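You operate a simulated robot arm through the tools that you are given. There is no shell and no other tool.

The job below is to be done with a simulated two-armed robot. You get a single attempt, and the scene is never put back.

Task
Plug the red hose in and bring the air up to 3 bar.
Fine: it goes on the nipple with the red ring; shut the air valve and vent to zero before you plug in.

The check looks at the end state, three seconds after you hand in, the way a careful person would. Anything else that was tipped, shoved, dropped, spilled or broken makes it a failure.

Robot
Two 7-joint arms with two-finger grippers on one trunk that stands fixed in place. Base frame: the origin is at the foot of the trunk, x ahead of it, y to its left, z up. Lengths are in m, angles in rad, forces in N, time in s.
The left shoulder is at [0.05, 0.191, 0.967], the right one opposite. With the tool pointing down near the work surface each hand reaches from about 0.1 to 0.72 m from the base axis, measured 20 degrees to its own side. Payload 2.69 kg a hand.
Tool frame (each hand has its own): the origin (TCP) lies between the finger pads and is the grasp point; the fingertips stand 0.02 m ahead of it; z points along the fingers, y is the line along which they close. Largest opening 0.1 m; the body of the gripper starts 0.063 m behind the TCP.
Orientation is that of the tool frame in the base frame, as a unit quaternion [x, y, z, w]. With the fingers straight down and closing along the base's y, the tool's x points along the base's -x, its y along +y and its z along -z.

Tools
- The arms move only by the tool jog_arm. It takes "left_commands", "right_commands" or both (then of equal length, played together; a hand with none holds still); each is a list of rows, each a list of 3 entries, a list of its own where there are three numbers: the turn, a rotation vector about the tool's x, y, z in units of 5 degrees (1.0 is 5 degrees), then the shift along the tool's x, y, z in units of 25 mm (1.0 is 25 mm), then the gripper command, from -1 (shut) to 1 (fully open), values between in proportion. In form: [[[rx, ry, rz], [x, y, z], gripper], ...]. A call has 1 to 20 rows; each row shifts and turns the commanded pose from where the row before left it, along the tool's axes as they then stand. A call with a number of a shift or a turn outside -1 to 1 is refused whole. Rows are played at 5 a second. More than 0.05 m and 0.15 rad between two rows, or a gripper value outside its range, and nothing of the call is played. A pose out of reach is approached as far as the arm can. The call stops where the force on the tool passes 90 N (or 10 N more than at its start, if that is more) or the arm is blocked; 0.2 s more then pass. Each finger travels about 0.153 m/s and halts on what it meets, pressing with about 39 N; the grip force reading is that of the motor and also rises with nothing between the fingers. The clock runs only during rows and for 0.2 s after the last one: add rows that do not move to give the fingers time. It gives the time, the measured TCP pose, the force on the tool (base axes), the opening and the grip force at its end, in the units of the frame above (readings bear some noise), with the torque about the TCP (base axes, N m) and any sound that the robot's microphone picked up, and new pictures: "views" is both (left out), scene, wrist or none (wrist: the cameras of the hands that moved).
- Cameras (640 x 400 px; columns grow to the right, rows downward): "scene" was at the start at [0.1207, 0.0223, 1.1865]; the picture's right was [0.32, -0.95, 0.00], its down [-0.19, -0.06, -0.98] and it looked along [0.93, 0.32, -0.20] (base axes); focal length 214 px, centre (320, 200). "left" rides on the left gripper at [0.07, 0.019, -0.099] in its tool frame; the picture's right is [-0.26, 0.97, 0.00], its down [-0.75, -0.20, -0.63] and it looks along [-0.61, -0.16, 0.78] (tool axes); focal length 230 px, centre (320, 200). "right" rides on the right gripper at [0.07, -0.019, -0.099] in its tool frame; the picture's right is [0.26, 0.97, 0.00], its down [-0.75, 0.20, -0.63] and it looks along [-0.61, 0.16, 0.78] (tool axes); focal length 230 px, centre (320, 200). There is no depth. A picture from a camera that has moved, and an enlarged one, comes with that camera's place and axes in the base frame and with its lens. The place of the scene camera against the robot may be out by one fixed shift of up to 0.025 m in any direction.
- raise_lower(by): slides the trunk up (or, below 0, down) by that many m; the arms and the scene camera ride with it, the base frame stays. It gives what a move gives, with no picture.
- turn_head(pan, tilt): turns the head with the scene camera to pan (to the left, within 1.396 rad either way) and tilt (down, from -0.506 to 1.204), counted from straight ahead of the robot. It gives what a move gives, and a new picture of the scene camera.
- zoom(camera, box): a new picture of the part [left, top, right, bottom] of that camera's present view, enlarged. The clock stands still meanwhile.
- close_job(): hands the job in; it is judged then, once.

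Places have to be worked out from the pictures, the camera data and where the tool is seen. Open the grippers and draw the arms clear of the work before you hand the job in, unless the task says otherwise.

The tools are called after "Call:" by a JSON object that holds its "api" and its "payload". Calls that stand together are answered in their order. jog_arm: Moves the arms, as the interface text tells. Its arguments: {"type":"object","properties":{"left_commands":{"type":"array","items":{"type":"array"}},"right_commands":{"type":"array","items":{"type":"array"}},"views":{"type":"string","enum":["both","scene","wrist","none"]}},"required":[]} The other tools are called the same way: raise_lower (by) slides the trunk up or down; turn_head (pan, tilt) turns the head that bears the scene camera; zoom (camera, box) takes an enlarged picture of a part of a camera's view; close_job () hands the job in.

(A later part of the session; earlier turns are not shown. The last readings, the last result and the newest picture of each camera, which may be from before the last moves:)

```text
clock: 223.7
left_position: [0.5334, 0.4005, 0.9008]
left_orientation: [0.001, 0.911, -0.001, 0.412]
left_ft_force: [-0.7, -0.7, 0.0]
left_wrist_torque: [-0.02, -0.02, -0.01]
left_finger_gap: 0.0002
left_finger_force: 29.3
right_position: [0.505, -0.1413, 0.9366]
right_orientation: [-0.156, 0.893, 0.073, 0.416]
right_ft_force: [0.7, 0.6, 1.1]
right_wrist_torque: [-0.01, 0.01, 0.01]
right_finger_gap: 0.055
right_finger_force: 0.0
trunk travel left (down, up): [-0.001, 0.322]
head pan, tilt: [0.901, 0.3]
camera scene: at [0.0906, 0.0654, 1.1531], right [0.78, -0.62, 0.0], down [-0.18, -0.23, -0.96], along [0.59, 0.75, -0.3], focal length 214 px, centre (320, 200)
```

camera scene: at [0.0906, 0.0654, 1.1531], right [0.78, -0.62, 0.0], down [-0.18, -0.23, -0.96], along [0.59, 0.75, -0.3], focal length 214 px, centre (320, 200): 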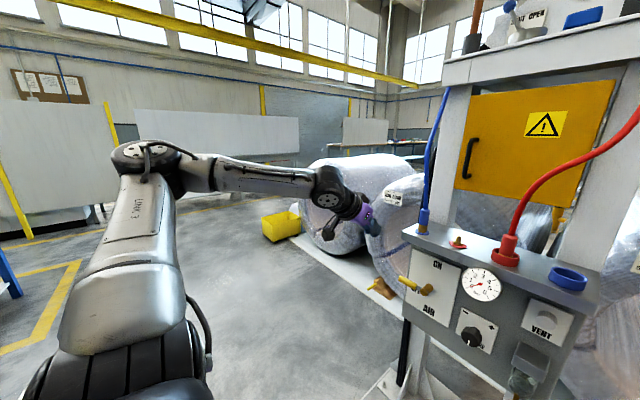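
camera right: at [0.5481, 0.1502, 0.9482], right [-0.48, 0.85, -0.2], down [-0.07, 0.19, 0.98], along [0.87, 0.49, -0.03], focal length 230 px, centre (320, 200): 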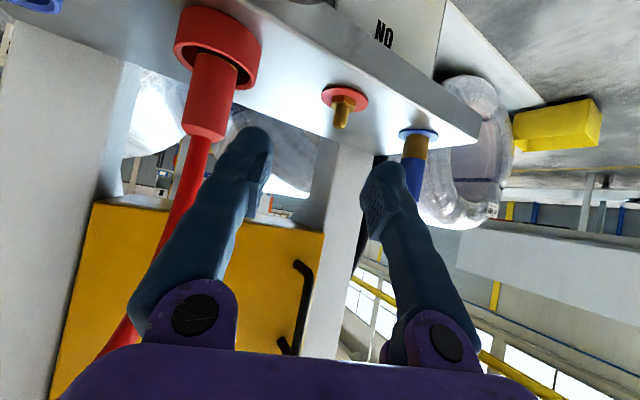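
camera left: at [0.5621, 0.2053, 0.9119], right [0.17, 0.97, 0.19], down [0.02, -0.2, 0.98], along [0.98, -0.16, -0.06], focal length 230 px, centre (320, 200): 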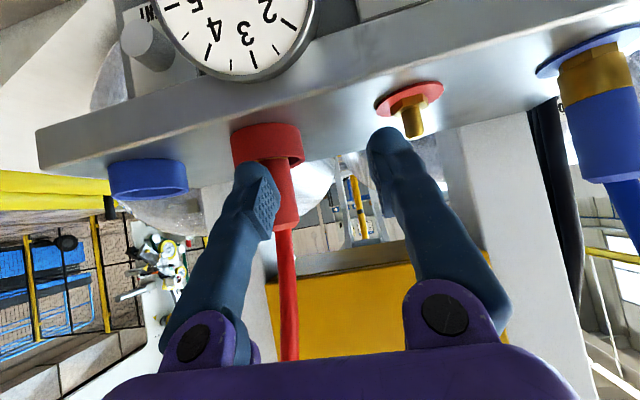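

The left elbow is out to the left at mid height. I'll flatten the left tool and bring it in front of its own shoulder.

Call:
{"api": "jog_arm", "payload": {"left_commands": [[[0, -1, 0], [0, 0, 0], -1], [[0, -1, 0], [0, 0, 0], -1], [[0, -1, 0], [0, 0, 0], -1], [[0, -1, 0], [0, 0, 0], -1], [[0, -1, 0], [0, 0, 0], -1], [[0, -1, 0], [0, 0, 0], -1], [[0, -1, 0], [0, 0, 0], -1], [[0, -1, 0], [0, 0, 0], -1], [[0, 0, 0], [-0.25, -1, -0.365], -1], [[0, 0, 0], [-0.25, -1, -0.365], -1], [[0, 0, 0], [-0.25, -1, -0.365], -1], [[0, 0, 0], [-0.25, -1, -0.365], -1], [[0, 0, 0], [-0.25, -1, -0.365], -1], [[0, 0, 0], [-0.25, -1, -0.365], -1], [[0, 0, 0], [0, 0, 0], -1]], "views": "scene"}}

```text
clock: 226.9
left_position: [0.4954, 0.2513, 0.9362]
left_orientation: [0.0, 0.715, -0.001, 0.699]
left_ft_force: [-0.5, 0.1, 0.8]
left_wrist_torque: [0.01, -0.02, 0.02]
left_finger_gap: 0.0
left_finger_force: 29.5
left hand out of reach, approached as far as the arm can: row 13, 14
right_position: [0.5045, -0.1412, 0.9364]
right_orientation: [-0.156, 0.892, 0.074, 0.417]
right_ft_force: [-0.1, -0.2, 0.2]
right_wrist_torque: [0.01, -0.02, 0.0]
right_finger_gap: 0.055
right_finger_force: 0.1
trunk travel left (down, up): [-0.001, 0.322]
head pan, tilt: [0.901, 0.3]
camera scene: at [0.0906, 0.0653, 1.1531], right [0.78, -0.62, 0.0], down [-0.18, -0.23, -0.96], along [0.59, 0.75, -0.3], focal length 214 px, centre (320, 200)
```

scene: 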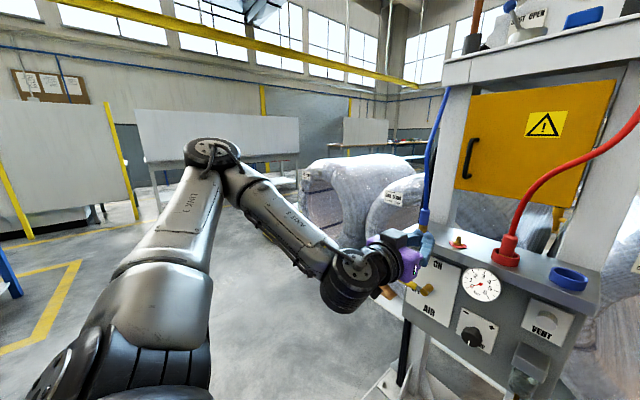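

Now I'll roll positive to raise the elbow, checking the posture as I go.

Call:
{"api": "jog_arm", "payload": {"left_commands": [[[0, 0, 1], [-0.3, 0, -0.3], -1], [[0, 0, 1], [-0.2, 0.2, -0.3], -1], [[0, 0, 1], [0, 0, -0.3], -1], [[0, 0, 1], [0, 0, 0], -1], [[0, 0, 1], [0, 0, 0], -1], [[0, 0, 1], [0, 0, 0], -1], [[0, 0, 1], [0, 0, 0], -1], [[0, 0, 1], [0, 0, 0], -1], [[0, 0, 1], [0, 0, 0], -1], [[0, 0, 1], [0, 0, 0], -1], [[0, 0, 1], [0, 0, 0], -1], [[0, 0, 1], [0, 0, 0], -1], [[0, 0, 1], [0, 0, 0], -1], [[0, 0, 1], [0, 0, 0], -1], [[0, 0, 1], [0, 0, 0], -1], [[0, 0, 1], [0, 0, 0], -1], [[0, 0, 1], [0, 0, 0], -1], [[0, 0, 1], [0, 0, 0], -1], [[0, 0, 1], [0, 0, 0], -1], [[0, 0, 1], [0, 0, 0], -1]], "views": "scene"}}

```text
clock: 231.1
left_position: [0.4938, 0.2549, 0.952]
left_orientation: [0.548, 0.46, 0.535, 0.449]
left_ft_force: [0.2, 0.0, 0.5]
left_wrist_torque: [-0.02, 0.01, 0.0]
left_finger_gap: 0.0001
left_finger_force: 29.5
left hand out of reach, approached as far as the arm can: row 1, 2, 3
right_position: [0.5064, -0.1418, 0.9361]
right_orientation: [-0.156, 0.892, 0.073, 0.417]
right_ft_force: [-0.6, 0.7, 0.9]
right_wrist_torque: [0.0, -0.03, 0.01]
right_finger_gap: 0.0555
right_finger_force: 0.0
trunk travel left (down, up): [-0.001, 0.322]
head pan, tilt: [0.901, 0.3]
camera scene: at [0.0905, 0.0654, 1.1531], right [0.78, -0.62, 0.0], down [-0.18, -0.23, -0.96], along [0.59, 0.75, -0.3], focal length 214 px, centre (320, 200)
```

scene: 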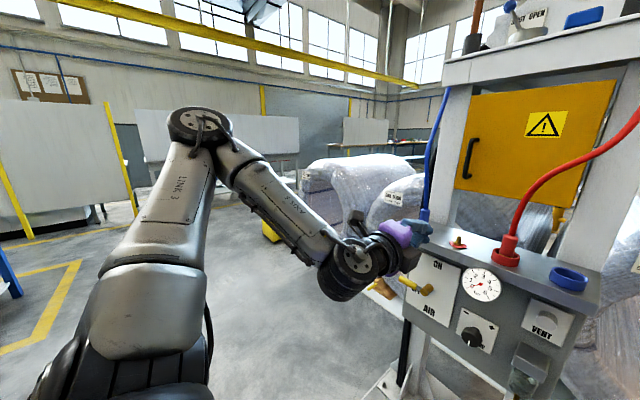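

The elbow is rising. I'll continue.

Call:
{"api": "jog_arm", "payload": {"left_commands": [[[0, 0, 1], [0, 0, 0], -1], [[0, 0, 1], [0, 0, 0], -1], [[0, 0, 1], [0, 0, 0], -1], [[0, 0, 1], [0, 0, 0], -1], [[0, 0, 1], [0, 0, 0], -1], [[0, 0, 1], [0, 0, 0], -1], [[0, 0, 1], [0, 0, 0], -1], [[0, 0, 1], [0, 0, 0], -1], [[0, 0, 1], [0, 0, 0], -1], [[0, 0, 1], [0, 0, 0], -1], [[0, 0, 1], [0, 0, 0], -1], [[0, 0, 1], [0, 0, 0], -1], [[0, 0, 1], [0, 0, 0], -1], [[0, 0, 1], [0, 0, 0], -1], [[0, 0, 1], [0, 0, 0], -1], [[0, 0, 1], [0, 0, 0], -1], [[0, 0, 1], [0, 0, -0.5], -1], [[0, 0, 1], [0, 0, -0.5], -1], [[0, 0, 1], [0, 0, -0.5], -1], [[0, 0, 1], [0, 0, -0.5], -1]], "views": "scene"}}

```text
clock: 235.3
left_position: [0.495, 0.2532, 0.9566]
left_orientation: [0.704, -0.126, 0.688, -0.12]
left_ft_force: [-1.1, 0.2, 0.0]
left_wrist_torque: [0.01, -0.03, -0.01]
left_finger_gap: 0.0001
left_finger_force: 29.7
left hand out of reach, approached as far as the arm can: row 17, 18, 19, 20
right_position: [0.5055, -0.1405, 0.9367]
right_orientation: [-0.156, 0.893, 0.073, 0.417]
right_ft_force: [1.3, -0.8, 0.0]
right_wrist_torque: [0.0, 0.02, 0.02]
right_finger_gap: 0.0549
right_finger_force: 0.1
trunk travel left (down, up): [-0.001, 0.322]
head pan, tilt: [0.901, 0.3]
camera scene: at [0.0905, 0.0654, 1.1531], right [0.78, -0.62, 0.0], down [-0.18, -0.23, -0.96], along [0.59, 0.75, -0.3], focal length 214 px, centre (320, 200)
```

scene: 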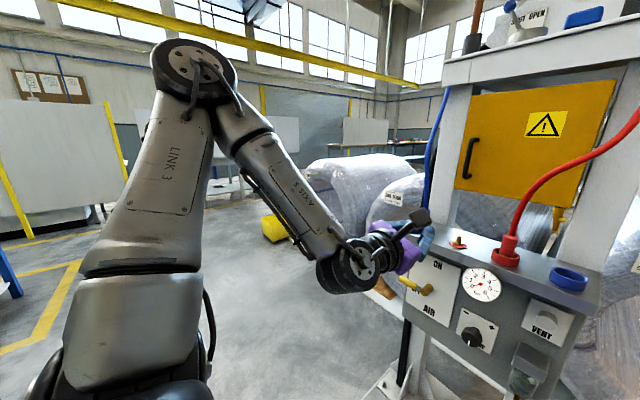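

The elbow is much higher now. I'll continue the roll without pulling back.

Call:
{"api": "jog_arm", "payload": {"left_commands": [[[0, 0, 1], [0, 0, 0], -1], [[0, 0, 1], [0, 0, 0], -1], [[0, 0, 1], [0, 0, 0], -1], [[0, 0, 1], [0, 0, 0], -1], [[0, 0, 1], [0, 0, 0], -1], [[0, 0, 1], [0, 0, 0], -1], [[0, 0, 1], [0, 0, 0], -1], [[0, 0, 1], [0, 0, 0], -1], [[0, 0, 1], [0, 0, 0], -1], [[0, 0, 1], [0, 0, 0], -1], [[0, 0, 1], [0, 0, 0], -1], [[0, 0, 1], [0, 0, 0], -1], [[0, 0, 0], [0, 0, 0], -1]], "views": "scene"}}

```text
clock: 238.1
left_position: [0.4952, 0.2526, 0.9567]
left_orientation: [0.548, -0.46, 0.536, -0.448]
left_ft_force: [-1.4, 0.5, 0.4]
left_wrist_torque: [0.01, 0.01, -0.02]
left_finger_gap: 0.0
left_finger_force: 29.3
right_position: [0.5059, -0.141, 0.9366]
right_orientation: [-0.157, 0.892, 0.074, 0.417]
right_ft_force: [0.1, 0.0, -0.9]
right_wrist_torque: [-0.02, 0.03, -0.03]
right_finger_gap: 0.055
right_finger_force: 0.0
trunk travel left (down, up): [-0.001, 0.322]
head pan, tilt: [0.901, 0.3]
camera scene: at [0.0905, 0.0654, 1.1531], right [0.78, -0.62, 0.0], down [-0.18, -0.23, -0.96], along [0.59, 0.75, -0.3], focal length 214 px, centre (320, 200)
```

scene: 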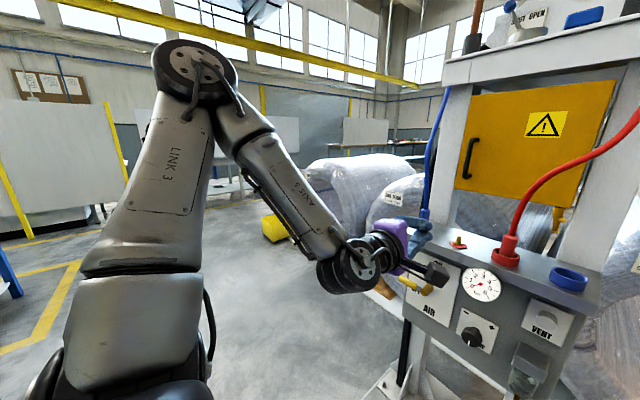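

Call:
{"api": "jog_arm", "payload": {"left_commands": [[[0, 0, 1], [0, 0, 0], -1], [[0, 0, 1], [0, 0, 0], -1], [[0, 0, 1], [0, 0, 0], -1], [[0, 0, 1], [0, 0, 0], -1], [[0, 0, 1], [0, 0, 0], -1], [[0, 0, 1], [0, 0, 0], -1], [[0, 0, 1], [0, 0, 0], -1], [[0, 0, 1], [0, 0, 0], -1], [[0, 0, 0], [0, 0, 0], -1]], "views": "scene"}}

```text
clock: 240.1
left_position: [0.4951, 0.2541, 0.9554]
left_orientation: [-0.357, 0.62, -0.35, 0.605]
left_ft_force: [-0.5, -0.5, -0.1]
left_wrist_torque: [0.0, 0.02, -0.02]
left_finger_gap: 0.0
left_finger_force: 30.0
right_position: [0.5056, -0.1401, 0.9361]
right_orientation: [-0.156, 0.893, 0.074, 0.417]
right_ft_force: [0.1, 0.6, 0.0]
right_wrist_torque: [-0.03, -0.01, 0.02]
right_finger_gap: 0.0546
right_finger_force: 0.0
trunk travel left (down, up): [-0.001, 0.322]
head pan, tilt: [0.901, 0.3]
camera scene: at [0.0905, 0.0654, 1.1531], right [0.78, -0.62, 0.0], down [-0.18, -0.23, -0.96], along [0.59, 0.75, -0.3], focal length 214 px, centre (320, 200)
```

scene: 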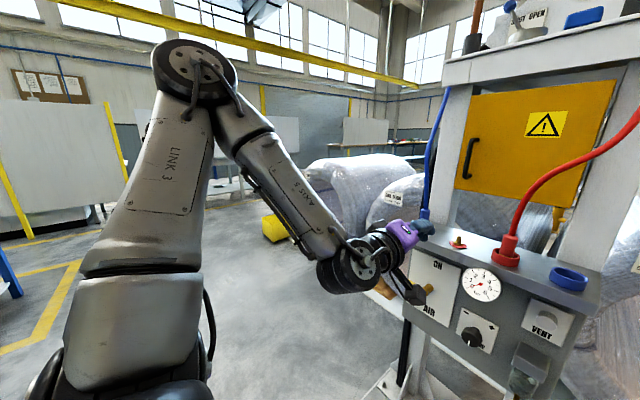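

Call:
{"api": "jog_arm", "payload": {"left_commands": [[[0, 0, 1], [0, 0, 0], -1], [[0, 0, 1], [0, 0, 0], -1], [[0, 0, 1], [0, 0, 0], -1], [[0, 0, 1], [0, 0, 0], -1], [[0, 0, 0], [0, 0, 0], -1]], "views": "scene"}}

```text
clock: 241.3
left_position: [0.4942, 0.2779, 0.9482]
left_orientation: [-0.243, 0.671, -0.245, 0.656]
left_ft_force: [-0.2, -0.3, -0.5]
left_wrist_torque: [0.0, 0.0, -0.01]
left_finger_gap: 0.0003
left_finger_force: 29.3
left hand out of reach, approached as far as the arm can: row 4
right_position: [0.5053, -0.1415, 0.9365]
right_orientation: [-0.156, 0.893, 0.073, 0.417]
right_ft_force: [0.6, -0.7, 0.0]
right_wrist_torque: [0.01, 0.02, -0.03]
right_finger_gap: 0.055
right_finger_force: 0.1
trunk travel left (down, up): [-0.001, 0.322]
head pan, tilt: [0.901, 0.3]
camera scene: at [0.0905, 0.0655, 1.1531], right [0.78, -0.62, 0.0], down [-0.18, -0.23, -0.96], along [0.59, 0.75, -0.3], focal length 214 px, centre (320, 200)
```

scene: 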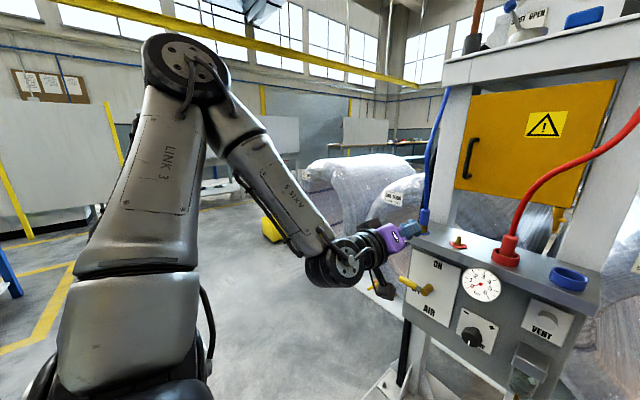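

Call:
{"api": "jog_arm", "payload": {"left_commands": [[[0, 0, 1], [0, 0, 0], -1], [[0, 0, 1], [0, 0, 0], -1], [[0, 0, 1], [0, 0, 0], -1], [[0, 0, 1], [0, 0, 0], -1], [[0, 0, 0], [0, 0, 0], -1]], "views": "scene"}}

```text
clock: 242.5
left_position: [0.4538, 0.389, 0.9243]
left_orientation: [-0.124, 0.704, -0.132, 0.687]
left_ft_force: [-0.4, 0.5, -0.4]
left_wrist_torque: [-0.02, -0.04, 0.0]
left_finger_gap: 0.0003
left_finger_force: 29.6
left hand out of reach, approached as far as the arm can: row 1, 2, 3, 4
right_position: [0.5055, -0.1421, 0.9357]
right_orientation: [-0.156, 0.892, 0.073, 0.418]
right_ft_force: [-0.8, -0.8, 0.4]
right_wrist_torque: [0.05, 0.01, 0.03]
right_finger_gap: 0.0551
right_finger_force: 0.1
trunk travel left (down, up): [-0.001, 0.322]
head pan, tilt: [0.901, 0.3]
camera scene: at [0.0904, 0.0655, 1.1531], right [0.78, -0.62, 0.0], down [-0.18, -0.23, -0.96], along [0.59, 0.75, -0.3], focal length 214 px, centre (320, 200)
```

scene: 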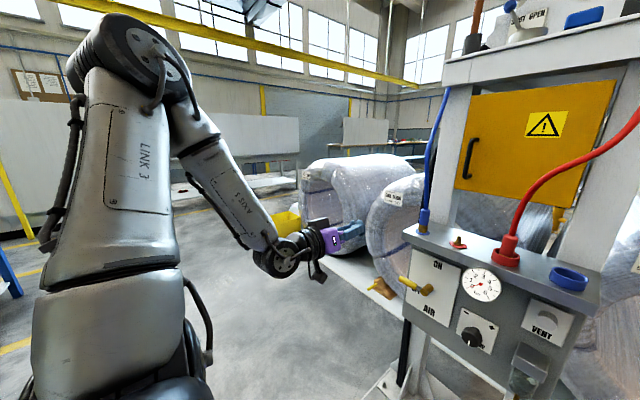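

Call:
{"api": "jog_arm", "payload": {"left_commands": [[[0, 0, 1], [0, 0, 0], -1], [[0, 0, 1], [0, 0, 0], -1], [[0, 0, 1], [0, 0, 0], -1], [[0, 0, 1], [0, 0, 0], -1], [[0, 0, 0], [0, 0, 0], -1]], "views": "scene"}}

```text
clock: 243.7
left_position: [0.4122, 0.434, 0.9236]
left_orientation: [-0.065, 0.712, -0.087, 0.694]
left_ft_force: [-0.5, -0.9, 0.5]
left_wrist_torque: [-0.03, 0.0, -0.01]
left_finger_gap: 0.0
left_finger_force: 29.9
left hand out of reach, approached as far as the arm can: row 1, 2, 3, 4
right_position: [0.5056, -0.1425, 0.9365]
right_orientation: [-0.156, 0.892, 0.074, 0.417]
right_ft_force: [0.0, 0.3, 0.2]
right_wrist_torque: [0.02, -0.02, 0.02]
right_finger_gap: 0.0548
right_finger_force: 0.1
trunk travel left (down, up): [-0.001, 0.322]
head pan, tilt: [0.901, 0.3]
camera scene: at [0.0906, 0.0654, 1.1531], right [0.78, -0.62, 0.0], down [-0.18, -0.23, -0.96], along [0.59, 0.75, -0.3], focal length 214 px, centre (320, 200)
```

scene: 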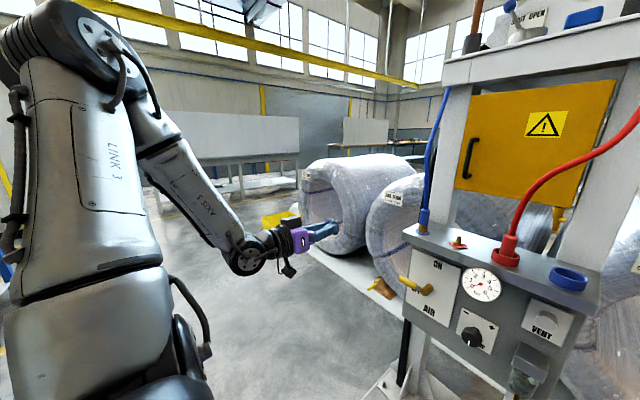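

That elbow trick doesn't cross over. By my estimate the right arm can reach the nipple if its tool is yawed about 50° left and nearly flat, so I'll set that orientation in free space.

Call:
{"api": "jog_arm", "payload": {"right_commands": [[[-0.766, 0, -0.643], [0, 0, 0], 0.1], [[-0.766, 0, -0.643], [0, 0, 0], 0.1], [[-0.766, 0, -0.643], [0, 0, 0], 0.1], [[-0.766, 0, -0.643], [0, 0, 0], 0.1], [[-0.766, 0, -0.643], [0, 0, 0], 0.1], [[-0.766, 0, -0.643], [0, 0, 0], 0.1], [[0, -1, 0], [0, 0, 0], 0.1], [[0, -1, 0], [0, 0, 0], 0.1], [[0, -1, 0], [0, 0, 0], 0.1], [[0, 0, 0], [0, 0, 0], 0.1]], "views": "none"}}

Call:
{"api": "turn_head", "payload": {"pan": 0.2, "tilt": 0.35}}

```text
clock: 245.9
left_position: [0.412, 0.4342, 0.923]
left_orientation: [-0.065, 0.711, -0.087, 0.694]
left_ft_force: [0.6, 0.2, -0.2]
left_wrist_torque: [-0.01, 0.01, 0.01]
left_finger_gap: 0.0001
left_finger_force: 29.4
right_position: [0.505, -0.1426, 0.9363]
right_orientation: [-0.355, 0.764, 0.227, 0.489]
right_ft_force: [0.3, -0.1, 0.4]
right_wrist_torque: [0.02, -0.04, 0.03]
right_finger_gap: 0.0552
right_finger_force: 0.0
trunk travel left (down, up): [-0.001, 0.322]
head pan, tilt: [0.901, 0.3]
```

```text
clock: 247.0
left_position: [0.4123, 0.4345, 0.9224]
left_orientation: [-0.066, 0.712, -0.088, 0.694]
left_ft_force: [-0.1, 1.1, -0.1]
left_wrist_torque: [-0.02, -0.03, -0.01]
left_finger_gap: 0.0
left_finger_force: 30.1
right_position: [0.5055, -0.1425, 0.9378]
right_orientation: [-0.356, 0.764, 0.228, 0.488]
right_ft_force: [0.4, 0.0, -1.2]
right_wrist_torque: [0.01, 0.05, 0.01]
right_finger_gap: 0.055
right_finger_force: 0.1
trunk travel left (down, up): [-0.001, 0.322]
head pan, tilt: [0.201, 0.351]
camera scene: at [0.1237, 0.0109, 1.1484], right [0.2, -0.98, 0.0], down [-0.34, -0.07, -0.94], along [0.92, 0.19, -0.34], focal length 214 px, centre (320, 200)
```

scene: 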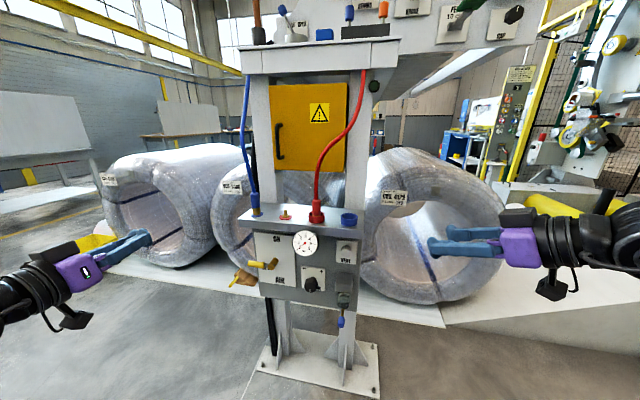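

Now I'll move the right hand toward the hose, in free space in front of the panel.

Call:
{"api": "jog_arm", "payload": {"right_commands": [[[0, 0, 0], [-0.48, 0.21, 0.988], 0.1], [[0, 0, 0], [-0.48, 0.21, 0.988], 0.1], [[0, 0, 0], [-0.48, 0.21, 0.988], 0.1], [[0, 0, 0], [-0.48, 0.21, 0.988], 0.1], [[0, 0, 0], [-0.48, 0.21, 0.988], 0.1], [[0, 0, 0], [-0.48, 0.21, 0.988], 0.1], [[0, 0, 0], [-0.48, 0.21, 0.988], 0.1], [[0, 0, 0], [0, 0, 0], 0.1]], "views": "both"}}

```text
clock: 248.8
left_position: [0.4115, 0.4353, 0.9235]
left_orientation: [-0.065, 0.712, -0.086, 0.694]
left_ft_force: [0.2, 0.1, -0.7]
left_wrist_torque: [-0.01, 0.0, -0.01]
left_finger_gap: 0.0002
left_finger_force: 29.6
right_position: [0.6021, 0.0285, 0.9397]
right_orientation: [-0.355, 0.764, 0.227, 0.488]
right_ft_force: [-0.2, -0.5, -0.3]
right_wrist_torque: [-0.03, -0.02, -0.01]
right_finger_gap: 0.0552
right_finger_force: 0.1
trunk travel left (down, up): [-0.001, 0.322]
head pan, tilt: [0.201, 0.351]
camera scene: at [0.1238, 0.011, 1.1484], right [0.2, -0.98, 0.0], down [-0.34, -0.07, -0.94], along [0.92, 0.19, -0.34], focal length 214 px, centre (320, 200)
camera right: at [0.5392, -0.0735, 0.9189], right [-0.81, 0.54, -0.23], down [-0.32, -0.07, 0.95], along [0.49, 0.84, 0.23], focal length 230 px, centre (320, 200)
```

scene: 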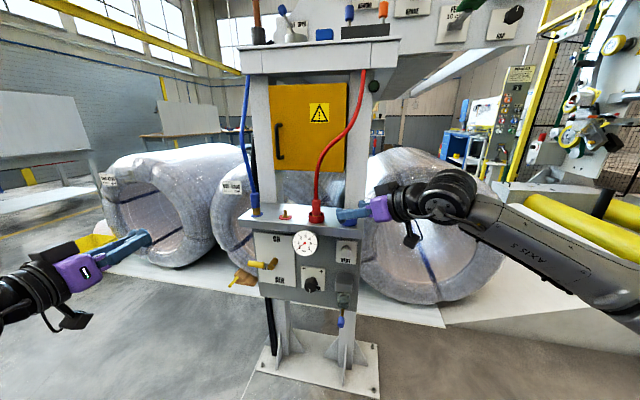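
right: 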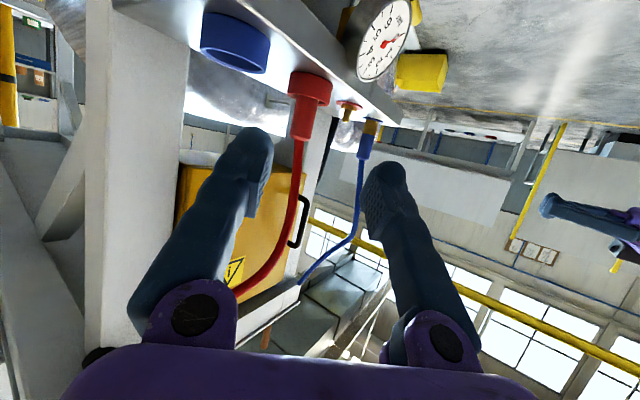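

Before grasping, I'll confirm this arm can reach the nipple: sidestep to keep clear of the red hose, then move forward along the tool direction at z ≈ 0.94.

Call:
{"api": "jog_arm", "payload": {"right_commands": [[[0, 0, 0], [0, 0.933, 0], 0.1], [[0, 0, 0], [0, 0.933, 0], 0.1], [[0, 0, 0], [0, 0.933, 0], 0.1], [[0, 0, 0], [-0.423, 0, 0.906], 0.1], [[0, 0, 0], [-0.423, 0, 0.906], 0.1], [[0, 0, 0], [-0.423, 0, 0.906], 0.1], [[0, 0, 0], [-0.423, 0, 0.906], 0.1], [[0, 0, 0], [-0.423, 0, 0.906], 0.1], [[0, 0, 0], [-0.423, 0, 0.906], 0.1], [[0, 0, 0], [-0.423, 0, 0.906], 0.1], [[0, 0, 0], [-0.423, 0, 0.906], 0.1], [[0, 0, 0], [0, 0, 0], 0.1]], "views": "both"}}

```text
clock: 251.4
left_position: [0.4113, 0.4345, 0.9232]
left_orientation: [-0.064, 0.711, -0.087, 0.694]
left_ft_force: [0.3, 1.3, -1.2]
left_wrist_torque: [0.01, 0.01, -0.01]
left_finger_gap: 0.0001
left_finger_force: 29.2
right_position: [0.6754, 0.2261, 0.9433]
right_orientation: [-0.355, 0.764, 0.227, 0.489]
right_ft_force: [-0.1, 0.0, 0.1]
right_wrist_torque: [0.0, 0.0, 0.0]
right_finger_gap: 0.0551
right_finger_force: 0.0
trunk travel left (down, up): [-0.001, 0.322]
head pan, tilt: [0.201, 0.351]
camera scene: at [0.1237, 0.011, 1.1484], right [0.2, -0.98, 0.0], down [-0.34, -0.07, -0.94], along [0.92, 0.19, -0.34], focal length 214 px, centre (320, 200)
camera right: at [0.6127, 0.1239, 0.9223], right [-0.81, 0.54, -0.23], down [-0.32, -0.07, 0.95], along [0.49, 0.84, 0.23], focal length 230 px, centre (320, 200)
```

scene: 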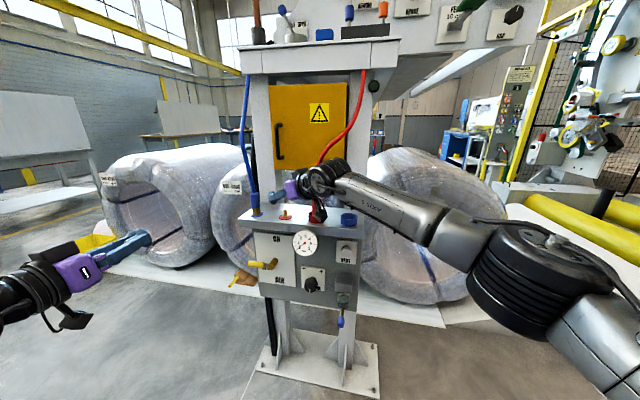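
right: 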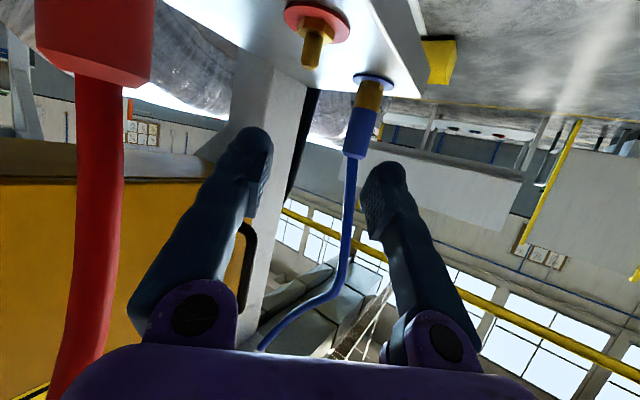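

It reaches here with no complaint. One and a half more steps forward to confirm the last few centimetres.

Call:
{"api": "jog_arm", "payload": {"right_commands": [[[0, 0, 0], [-0.423, 0, 0.906], 0.1], [[0, 0, 0], [0.3, -0.6, 0.45], 0.1], [[0, 0, 0], [0.3, 0, 0], 0.1], [[0, 0, 0], [0, 0, 0], 0.1]], "views": "wrist"}}

Call:
{"api": "zoom", "payload": {"camera": "right", "box": [200, 0, 440, 150]}}

```text
clock: 252.4
left_position: [0.4119, 0.4346, 0.9233]
left_orientation: [-0.065, 0.712, -0.087, 0.694]
left_ft_force: [-0.3, -0.2, -0.5]
left_wrist_torque: [0.01, -0.03, 0.02]
left_finger_gap: 0.0
left_finger_force: 30.0
right_position: [0.6801, 0.2291, 0.9351]
right_orientation: [-0.354, 0.764, 0.226, 0.489]
right_ft_force: [0.5, -0.6, 0.3]
right_wrist_torque: [-0.05, -0.01, 0.02]
right_finger_gap: 0.0552
right_finger_force: 0.0
right hand out of reach, approached as far as the arm can: row 1, 2
trunk travel left (down, up): [-0.001, 0.322]
head pan, tilt: [0.201, 0.351]
camera right: at [0.6164, 0.1274, 0.9147], right [-0.81, 0.54, -0.23], down [-0.32, -0.07, 0.95], along [0.49, 0.84, 0.23], focal length 230 px, centre (320, 200)
```

right: 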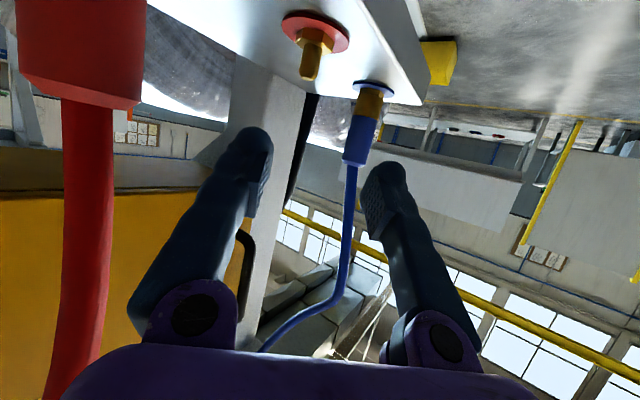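

```text
2.67 times, centred on (320, 75) of right
camera zoom: at [0.6164, 0.1274, 0.9147], right [-0.81, 0.54, -0.23], down [-0.32, -0.07, 0.95], along [0.49, 0.84, 0.23], focal length 614 px, centre (320, 533)
```

zoom: 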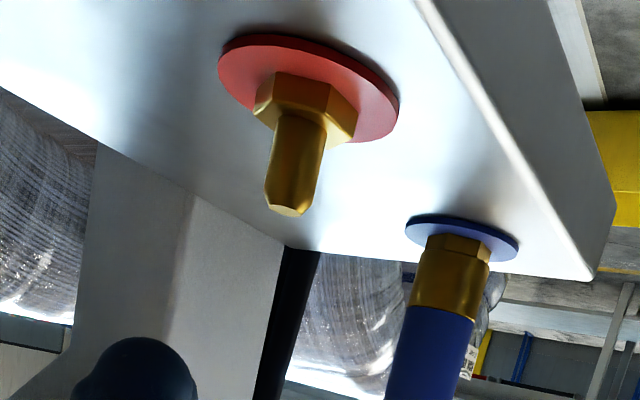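

It stops 4 cm short. I'll test whether a small wrist roll frees more reach, trying −20° first and then forward.

Call:
{"api": "jog_arm", "payload": {"right_commands": [[[0, 0, -1], [0, 0, 0], 0.1], [[0, 0, -1], [0, 0, 0], 0.1], [[0, 0, -1], [0, 0, 0], 0.1], [[0, 0, -1], [0, 0, 0], 0.1], [[0, 0, 0], [-0.3, 0, 0.9], 0.1], [[0, 0, 0], [0, 0, 0], 0.1]], "views": "none"}}

```text
clock: 253.8
left_position: [0.4125, 0.4331, 0.9241]
left_orientation: [-0.065, 0.712, -0.087, 0.694]
left_ft_force: [0.3, 0.0, 0.6]
left_wrist_torque: [0.01, 0.01, -0.02]
left_finger_gap: 0.0002
left_finger_force: 29.9
right_position: [0.679, 0.2296, 0.9365]
right_orientation: [-0.372, 0.756, 0.217, 0.493]
right_ft_force: [-0.7, 0.5, 0.9]
right_wrist_torque: [0.01, 0.03, 0.01]
right_finger_gap: 0.0553
right_finger_force: 0.1
right hand out of reach, approached as far as the arm can: row 2, 3, 4, 5
trunk travel left (down, up): [-0.001, 0.322]
head pan, tilt: [0.201, 0.351]
```

Rolling that way is blocked straight away, so the wrist roll is at its stop. I'll try rolling the other way.

Call:
{"api": "jog_arm", "payload": {"right_commands": [[[0, 0, 1], [0, 0, 0], 0.1], [[0, 0, 1], [0, 0, 0], 0.1], [[0, 0, 1], [0, 0, 0], 0.1], [[0, 0, 1], [0, 0, 0], 0.1], [[0, 0, 1], [0, 0, 0], 0.1], [[0, 0, 1], [0, 0, 0], 0.1], [[0, 0, 0], [0, 0, 0], 0.1]], "views": "none"}}

```text
clock: 255.4
left_position: [0.4125, 0.4336, 0.9227]
left_orientation: [-0.064, 0.712, -0.087, 0.694]
left_ft_force: [0.5, -0.4, 0.8]
left_wrist_torque: [-0.03, 0.02, 0.05]
left_finger_gap: 0.0
left_finger_force: 29.5
right_position: [0.6785, 0.2285, 0.9349]
right_orientation: [-0.163, 0.827, 0.338, 0.419]
right_ft_force: [0.8, 0.4, 0.2]
right_wrist_torque: [0.02, -0.01, 0.02]
right_finger_gap: 0.0548
right_finger_force: 0.0
trunk travel left (down, up): [-0.001, 0.322]
head pan, tilt: [0.201, 0.351]
```

Positive roll is free. Now forward again, two small steps.

Call:
{"api": "jog_arm", "payload": {"right_commands": [[[0, 0, 0], [-0.3, 0.155, 0.726], 0.1], [[0, 0, 0], [-0.3, 0.155, 0.726], 0.1], [[0, 0, 0], [0, 0, 0], 0.1]], "views": "wrist"}}

```text
clock: 256.2
left_position: [0.4114, 0.4335, 0.9233]
left_orientation: [-0.064, 0.711, -0.086, 0.694]
left_ft_force: [-1.0, 0.3, -0.5]
left_wrist_torque: [-0.02, 0.01, -0.01]
left_finger_gap: 0.0002
left_finger_force: 28.9
right_position: [0.6962, 0.2442, 0.9326]
right_orientation: [-0.164, 0.827, 0.337, 0.42]
right_ft_force: [0.1, -0.7, -1.0]
right_wrist_torque: [-0.02, 0.01, -0.03]
right_finger_gap: 0.0553
right_finger_force: 0.1
right hand out of reach, approached as far as the arm can: row 2
trunk travel left (down, up): [-0.001, 0.322]
head pan, tilt: [0.201, 0.351]
camera right: at [0.6073, 0.1641, 0.9123], right [-0.69, 0.7, 0.2], down [-0.03, -0.3, 0.95], along [0.73, 0.65, 0.23], focal length 230 px, centre (320, 200)
```

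right: 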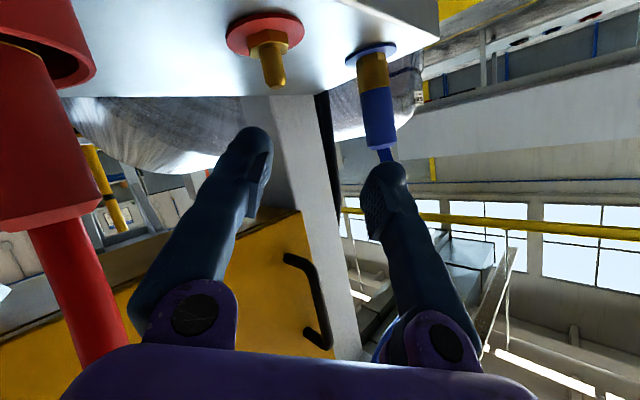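

Rolling positive clearly adds reach. For a horizontal grip I'll use roll 180°, with the camera on top. I'll back off along the approach line and roll the right hand over there.

Call:
{"api": "jog_arm", "payload": {"right_commands": [[[0, 0, 0], [0.372, -0.194, -0.908], 0.1], [[0, 0, 0], [0.372, -0.194, -0.908], 0.1], [[0, 0, 0], [0.372, -0.194, -0.908], 0.1], [[0, 0, 0], [0.372, -0.194, -0.908], 0.1], [[0, 0, 0], [0.372, -0.194, -0.908], 0.1], [[0, 0, 0], [0.372, -0.194, -0.908], 0.1], [[0, 0, 0], [0.372, -0.194, -0.908], 0.1], [[0, 0, 0], [0.372, -0.194, -0.908], 0.1], [[0, 0, 1], [0, 0, 0], 0.1], [[0, 0, 1], [0, 0, 0], 0.1], [[0, 0, 1], [0, 0, 0], 0.1], [[0, 0, 1], [0, 0, 0], 0.1], [[0, 0, 1], [0, 0, 0], 0.1], [[0, 0, 1], [0, 0, 0], 0.1], [[0, 0, 1], [0, 0, 0], 0.1], [[0, 0, 1], [0, 0, 0], 0.1], [[0, 0, 1], [0, 0, 0], 0.1], [[0, 0, 1], [0, 0, 0], 0.1], [[0, 0, 1], [0, 0, 0], 0.1], [[0, 0, 1], [0, 0, 0], 0.1]], "views": "scene"}}

```text
clock: 260.4
left_position: [0.4128, 0.434, 0.9234]
left_orientation: [-0.066, 0.712, -0.087, 0.694]
left_ft_force: [0.1, -0.6, 0.8]
left_wrist_torque: [-0.02, 0.02, 0.01]
left_finger_gap: 0.0002
left_finger_force: 29.6
right_position: [0.5685, 0.0919, 0.932]
right_orientation: [0.272, 0.798, 0.501, 0.195]
right_ft_force: [0.7, 0.9, 0.3]
right_wrist_torque: [0.02, -0.01, -0.01]
right_finger_gap: 0.0549
right_finger_force: 0.0
trunk travel left (down, up): [-0.001, 0.322]
head pan, tilt: [0.201, 0.351]
camera scene: at [0.1238, 0.0108, 1.1484], right [0.2, -0.98, 0.0], down [-0.34, -0.07, -0.94], along [0.92, 0.19, -0.34], focal length 214 px, centre (320, 200)
```

scene: 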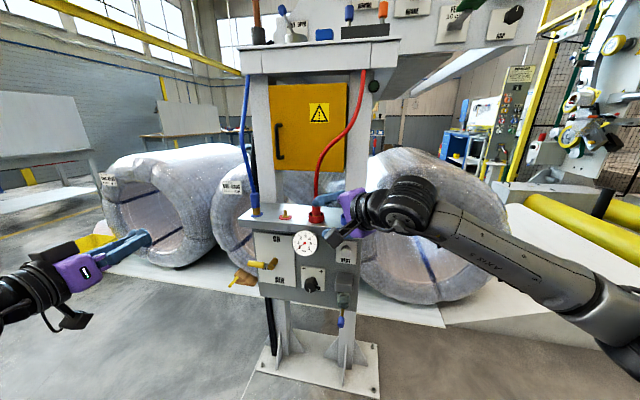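

Continuing the roll to 180°.

Call:
{"api": "jog_arm", "payload": {"right_commands": [[[0, 0, 1], [0, 0, 0], 0.1], [[0, 0, 1], [0, 0, 0], 0.1], [[0, 0, 1], [0, 0, 0], 0.1], [[0, 0, 1], [0, 0, 0], 0.1], [[0, 0, 1], [0, 0, 0], 0.1], [[0, 0, 1], [0, 0, 0], 0.1], [[0, 0, 1], [0, 0, 0], 0.1], [[0, 0, 1], [0, 0, 0], 0.1], [[0, 0, 1], [0, 0, 0], 0.1], [[0, 0, 1], [0, 0, 0], 0.1], [[0, 0, 1], [0, 0, 0], 0.1], [[0, 0, 1], [0, 0, 0], 0.1], [[0, 0, 1], [0, 0, 0], 0.1], [[0, 0, 1], [0, 0, 0], 0.1], [[0, 0, 1], [0, 0, 0], 0.1], [[0, 0, 1], [0, 0, 0], 0.1], [[0, 0, 1], [0, 0, 0], 0.1], [[0, 0, 1], [0, 0, 0], 0.1], [[0, 0, 0.48], [0, 0, 0], 0.1], [[0, 0, 0], [0, 0, 0], 0.1]], "views": "both"}}

```text
clock: 264.6
left_position: [0.4116, 0.4336, 0.9232]
left_orientation: [-0.066, 0.712, -0.086, 0.694]
left_ft_force: [0.1, 0.4, 0.2]
left_wrist_torque: [-0.01, 0.02, 0.02]
left_finger_gap: 0.0
left_finger_force: 29.3
right_position: [0.5681, 0.0913, 0.9346]
right_orientation: [0.764, 0.356, 0.488, -0.227]
right_ft_force: [-0.6, 0.3, -0.6]
right_wrist_torque: [-0.01, 0.01, 0.03]
right_finger_gap: 0.0549
right_finger_force: 0.0
trunk travel left (down, up): [-0.001, 0.322]
head pan, tilt: [0.201, 0.351]
camera scene: at [0.1237, 0.0108, 1.1484], right [0.2, -0.98, 0.0], down [-0.34, -0.07, -0.94], along [0.92, 0.19, -0.34], focal length 214 px, centre (320, 200)
camera right: at [0.5148, 0.0572, 1.0396], right [0.81, -0.54, 0.23], down [-0.42, -0.81, -0.42], along [0.41, 0.24, -0.88], focal length 230 px, centre (320, 200)
```

scene: 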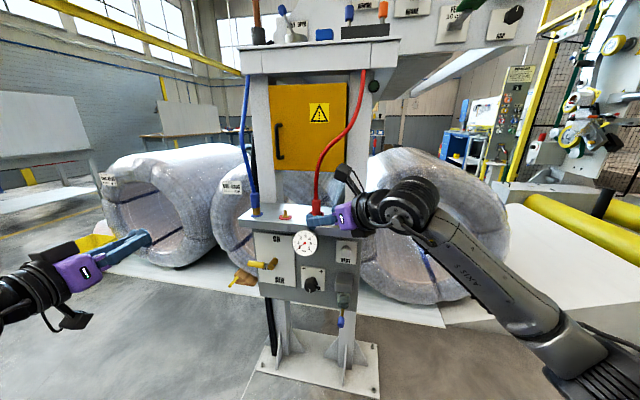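
right: 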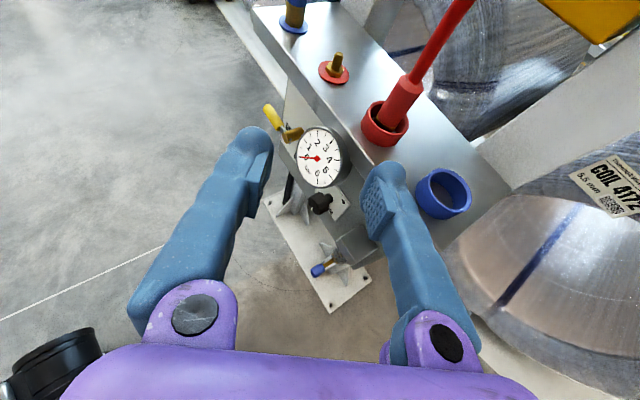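

Now it has an upright view and the camera is above. I'll test forward reach along the same clear line.

Call:
{"api": "jog_arm", "payload": {"right_commands": [[[0, 0, 0], [0.42, 0, 0.907], 0.1], [[0, 0, 0], [0.42, 0, 0.907], 0.1], [[0, 0, 0], [0.42, 0, 0.907], 0.1], [[0, 0, 0], [0.42, 0, 0.907], 0.1], [[0, 0, 0], [0.42, 0, 0.907], 0.1], [[0, 0, 0], [0.42, 0, 0.907], 0.1], [[0, 0, 0], [0.42, 0, 0.907], 0.1], [[0, 0, 0], [0.42, 0, 0.907], 0.1], [[0, 0, 0], [0, 0, 0], 0.1]], "views": "both"}}

```text
clock: 266.6
left_position: [0.411, 0.4343, 0.9231]
left_orientation: [-0.065, 0.711, -0.087, 0.694]
left_ft_force: [-0.4, 0.9, 0.1]
left_wrist_torque: [0.0, -0.02, -0.03]
left_finger_gap: 0.0
left_finger_force: 30.1
right_position: [0.6905, 0.2455, 0.9278]
right_orientation: [0.764, 0.363, 0.482, -0.23]
right_ft_force: [-0.4, 0.5, 0.0]
right_wrist_torque: [-0.01, 0.01, 0.02]
right_finger_gap: 0.0552
right_finger_force: 0.1
right hand out of reach, approached as far as the arm can: row 8
trunk travel left (down, up): [-0.001, 0.322]
head pan, tilt: [0.201, 0.351]
camera scene: at [0.1237, 0.011, 1.1484], right [0.2, -0.98, 0.0], down [-0.34, -0.07, -0.94], along [0.92, 0.19, -0.34], focal length 214 px, centre (320, 200)
camera right: at [0.6375, 0.2131, 1.0342], right [0.82, -0.52, 0.23], down [-0.41, -0.82, -0.41], along [0.4, 0.24, -0.88], focal length 230 px, centre (320, 200)
```

scene: 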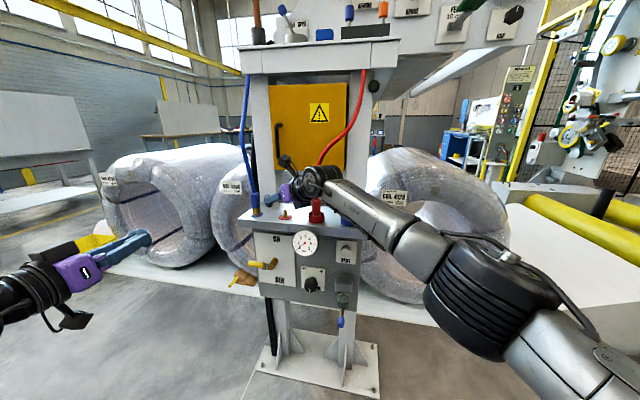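
right: 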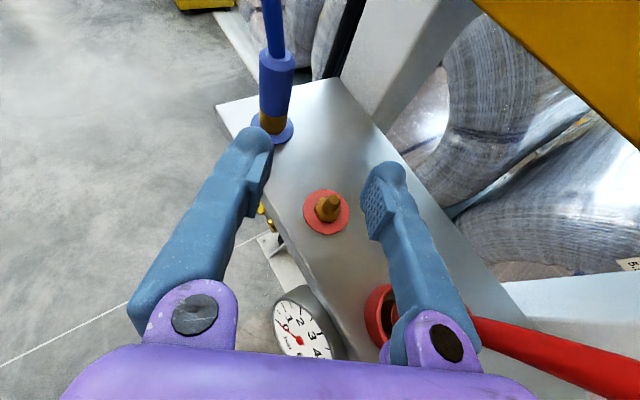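

It reaches (0.69, 0.245). By geometry, a flatter tool yawed about 36° gains the last 2 cm. I'll back off and set that orientation.

Call:
{"api": "jog_arm", "payload": {"right_commands": [[[0, 0, 0], [-0.42, 0, -0.907], 0.1], [[0, 0, 0], [-0.42, 0, -0.907], 0.1], [[0, 0, 0], [-0.42, 0, -0.907], 0.1], [[0, 0, 0], [-0.42, 0, -0.907], 0.1], [[0, 0, 0], [-0.42, 0, -0.907], 0.1], [[0, 0, 0], [-0.42, 0, -0.907], 0.1], [[0, 0, 0], [-0.42, 0, -0.907], 0.1], [[0, 0, 0], [-0.42, 0, -0.907], 0.1], [[-0.846, 0, 0.393], [0, 0, 0], 0.1], [[-0.846, 0, 0.393], [0, 0, 0], 0.1], [[-0.846, 0, 0.393], [0, 0, 0], 0.1], [[0, 0.85, 0], [0, 0, 0], 0.1], [[0, 0.85, 0], [0, 0, 0], 0.1], [[0, 0.85, 0], [0, 0, 0], 0.1], [[0, 0.85, 0], [0, 0, 0], 0.1], [[0, 0, 0], [0, 0, 0], 0.1]], "views": "none"}}

```text
clock: 270.0
left_position: [0.4125, 0.4333, 0.9232]
left_orientation: [-0.064, 0.711, -0.087, 0.694]
left_ft_force: [-0.2, 0.4, 0.7]
left_wrist_torque: [0.02, 0.0, 0.03]
left_finger_gap: 0.0001
left_finger_force: 30.1
right_position: [0.5678, 0.093, 0.9332]
right_orientation: [0.728, 0.237, 0.612, -0.199]
right_ft_force: [-0.8, 0.5, 0.2]
right_wrist_torque: [0.0, -0.01, 0.01]
right_finger_gap: 0.055
right_finger_force: 0.0
trunk travel left (down, up): [-0.001, 0.322]
head pan, tilt: [0.201, 0.351]
```

Orientation is set at yaw 36°, 80° from vertical. I'll verify reach at the nipple on a line well clear of the red hose before grasping.

Call:
{"api": "jog_arm", "payload": {"right_commands": [[[0, 0, 0], [0, -0.8, 0], 0.1], [[0, 0, 0], [0, -0.8, 0], 0.1], [[0, 0, 0], [0.172, 0, 0.986], 0.1], [[0, 0, 0], [0.172, 0, 0.986], 0.1], [[0, 0, 0], [0.172, 0, 0.986], 0.1], [[0, 0, 0], [0.172, 0, 0.986], 0.1], [[0, 0, 0], [0.172, 0, 0.986], 0.1], [[0, 0, 0], [0.172, 0, 0.986], 0.1], [[0, 0, 0], [0.172, 0, 0.986], 0.1], [[0, 0, 0], [0.172, 0, 0.986], 0.1], [[0, 0, 0], [-0.5, 0, 0], 0.1], [[0, 0, 0], [-0.5, 0, 0], 0.1], [[0, 0, 0], [0, 0, 0], 0.1]], "views": "both"}}

```text
clock: 272.8
left_position: [0.4114, 0.434, 0.9245]
left_orientation: [-0.065, 0.712, -0.087, 0.694]
left_ft_force: [-0.1, 0.1, 0.2]
left_wrist_torque: [0.0, 0.01, -0.02]
left_finger_gap: 0.0003
left_finger_force: 29.8
right_position: [0.6957, 0.2236, 0.9381]
right_orientation: [0.717, 0.232, 0.626, -0.201]
right_ft_force: [-0.3, -0.2, 0.1]
right_wrist_torque: [0.06, 0.0, -0.01]
right_finger_gap: 0.055
right_finger_force: 0.1
right hand out of reach, approached as far as the arm can: row 1
trunk travel left (down, up): [-0.001, 0.322]
head pan, tilt: [0.201, 0.351]
camera scene: at [0.1238, 0.0108, 1.1484], right [0.2, -0.98, 0.0], down [-0.34, -0.07, -0.94], along [0.92, 0.19, -0.34], focal length 214 px, centre (320, 200)
camera right: at [0.6126, 0.1871, 1.0223], right [0.6, -0.76, 0.26], down [-0.47, -0.59, -0.66], along [0.65, 0.27, -0.71], focal length 230 px, centre (320, 200)
```

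scene: 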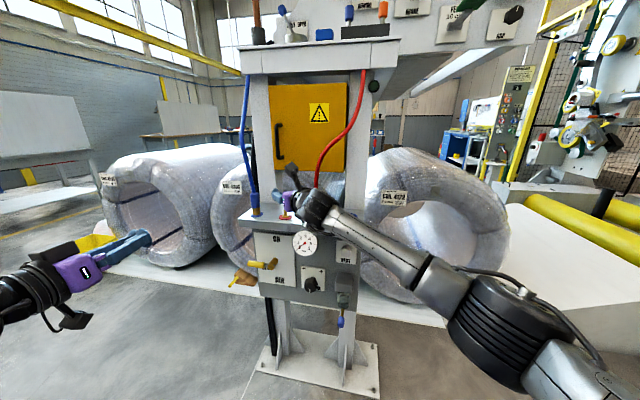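
right: 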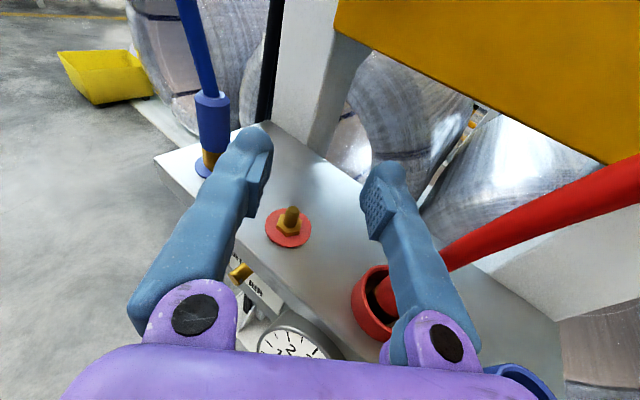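

No reach complaint out here; the single one came from the sidestep close in. I'll go to the actual nipple position, fingers straddling above its tip.

Call:
{"api": "jog_arm", "payload": {"right_commands": [[[0, 0, 0], [-0.59, -0.178, 0.56], 0.1], [[0, 0, 0], [-0.59, -0.178, 0.56], 0.1], [[0, 0, 0], [0, 0, 0], 0.1]], "views": "both"}}

Call:
{"api": "zoom", "payload": {"camera": "right", "box": [200, 120, 440, 270]}}

```text
clock: 273.6
left_position: [0.4122, 0.435, 0.9233]
left_orientation: [-0.065, 0.711, -0.088, 0.694]
left_ft_force: [1.0, -0.5, 0.2]
left_wrist_torque: [-0.03, -0.03, 0.01]
left_finger_gap: 0.0
left_finger_force: 29.6
right_position: [0.7088, 0.2436, 0.9041]
right_orientation: [0.716, 0.234, 0.625, -0.203]
right_ft_force: [-0.4, 0.2, -0.3]
right_wrist_torque: [0.01, -0.01, -0.01]
right_finger_gap: 0.0548
right_finger_force: 0.0
trunk travel left (down, up): [-0.001, 0.322]
head pan, tilt: [0.201, 0.351]
camera scene: at [0.1238, 0.0109, 1.1484], right [0.2, -0.98, 0.0], down [-0.34, -0.07, -0.94], along [0.92, 0.19, -0.34], focal length 214 px, centre (320, 200)
camera right: at [0.6266, 0.2082, 0.9878], right [0.6, -0.76, 0.26], down [-0.47, -0.59, -0.66], along [0.65, 0.27, -0.71], focal length 230 px, centre (320, 200)
```

scene: 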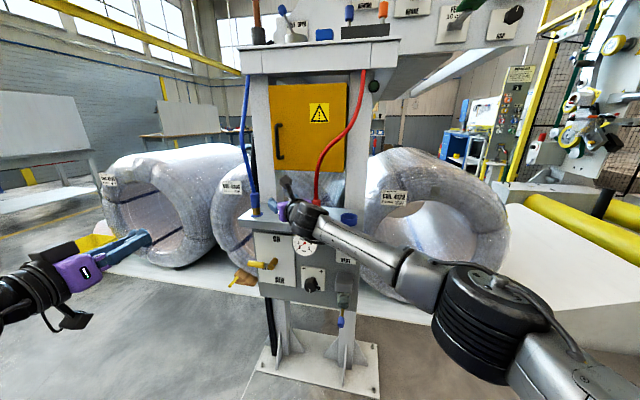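
right: 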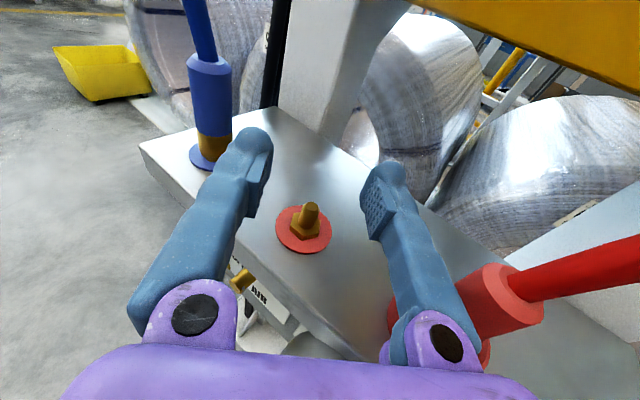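

```text
2.67 times, centred on (320, 195) of right
camera zoom: at [0.6266, 0.2082, 0.9878], right [0.6, -0.76, 0.26], down [-0.47, -0.59, -0.66], along [0.65, 0.27, -0.71], focal length 614 px, centre (320, 213)
```

zoom: 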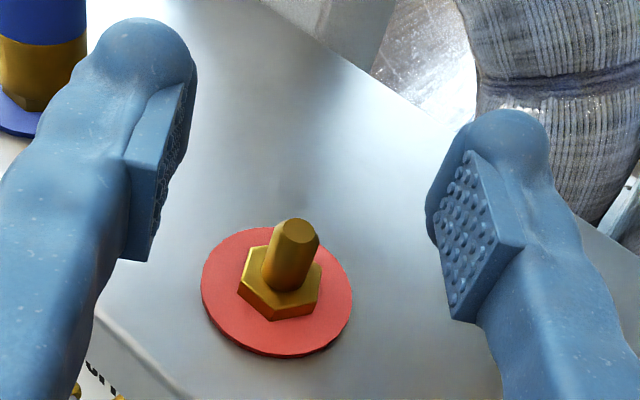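

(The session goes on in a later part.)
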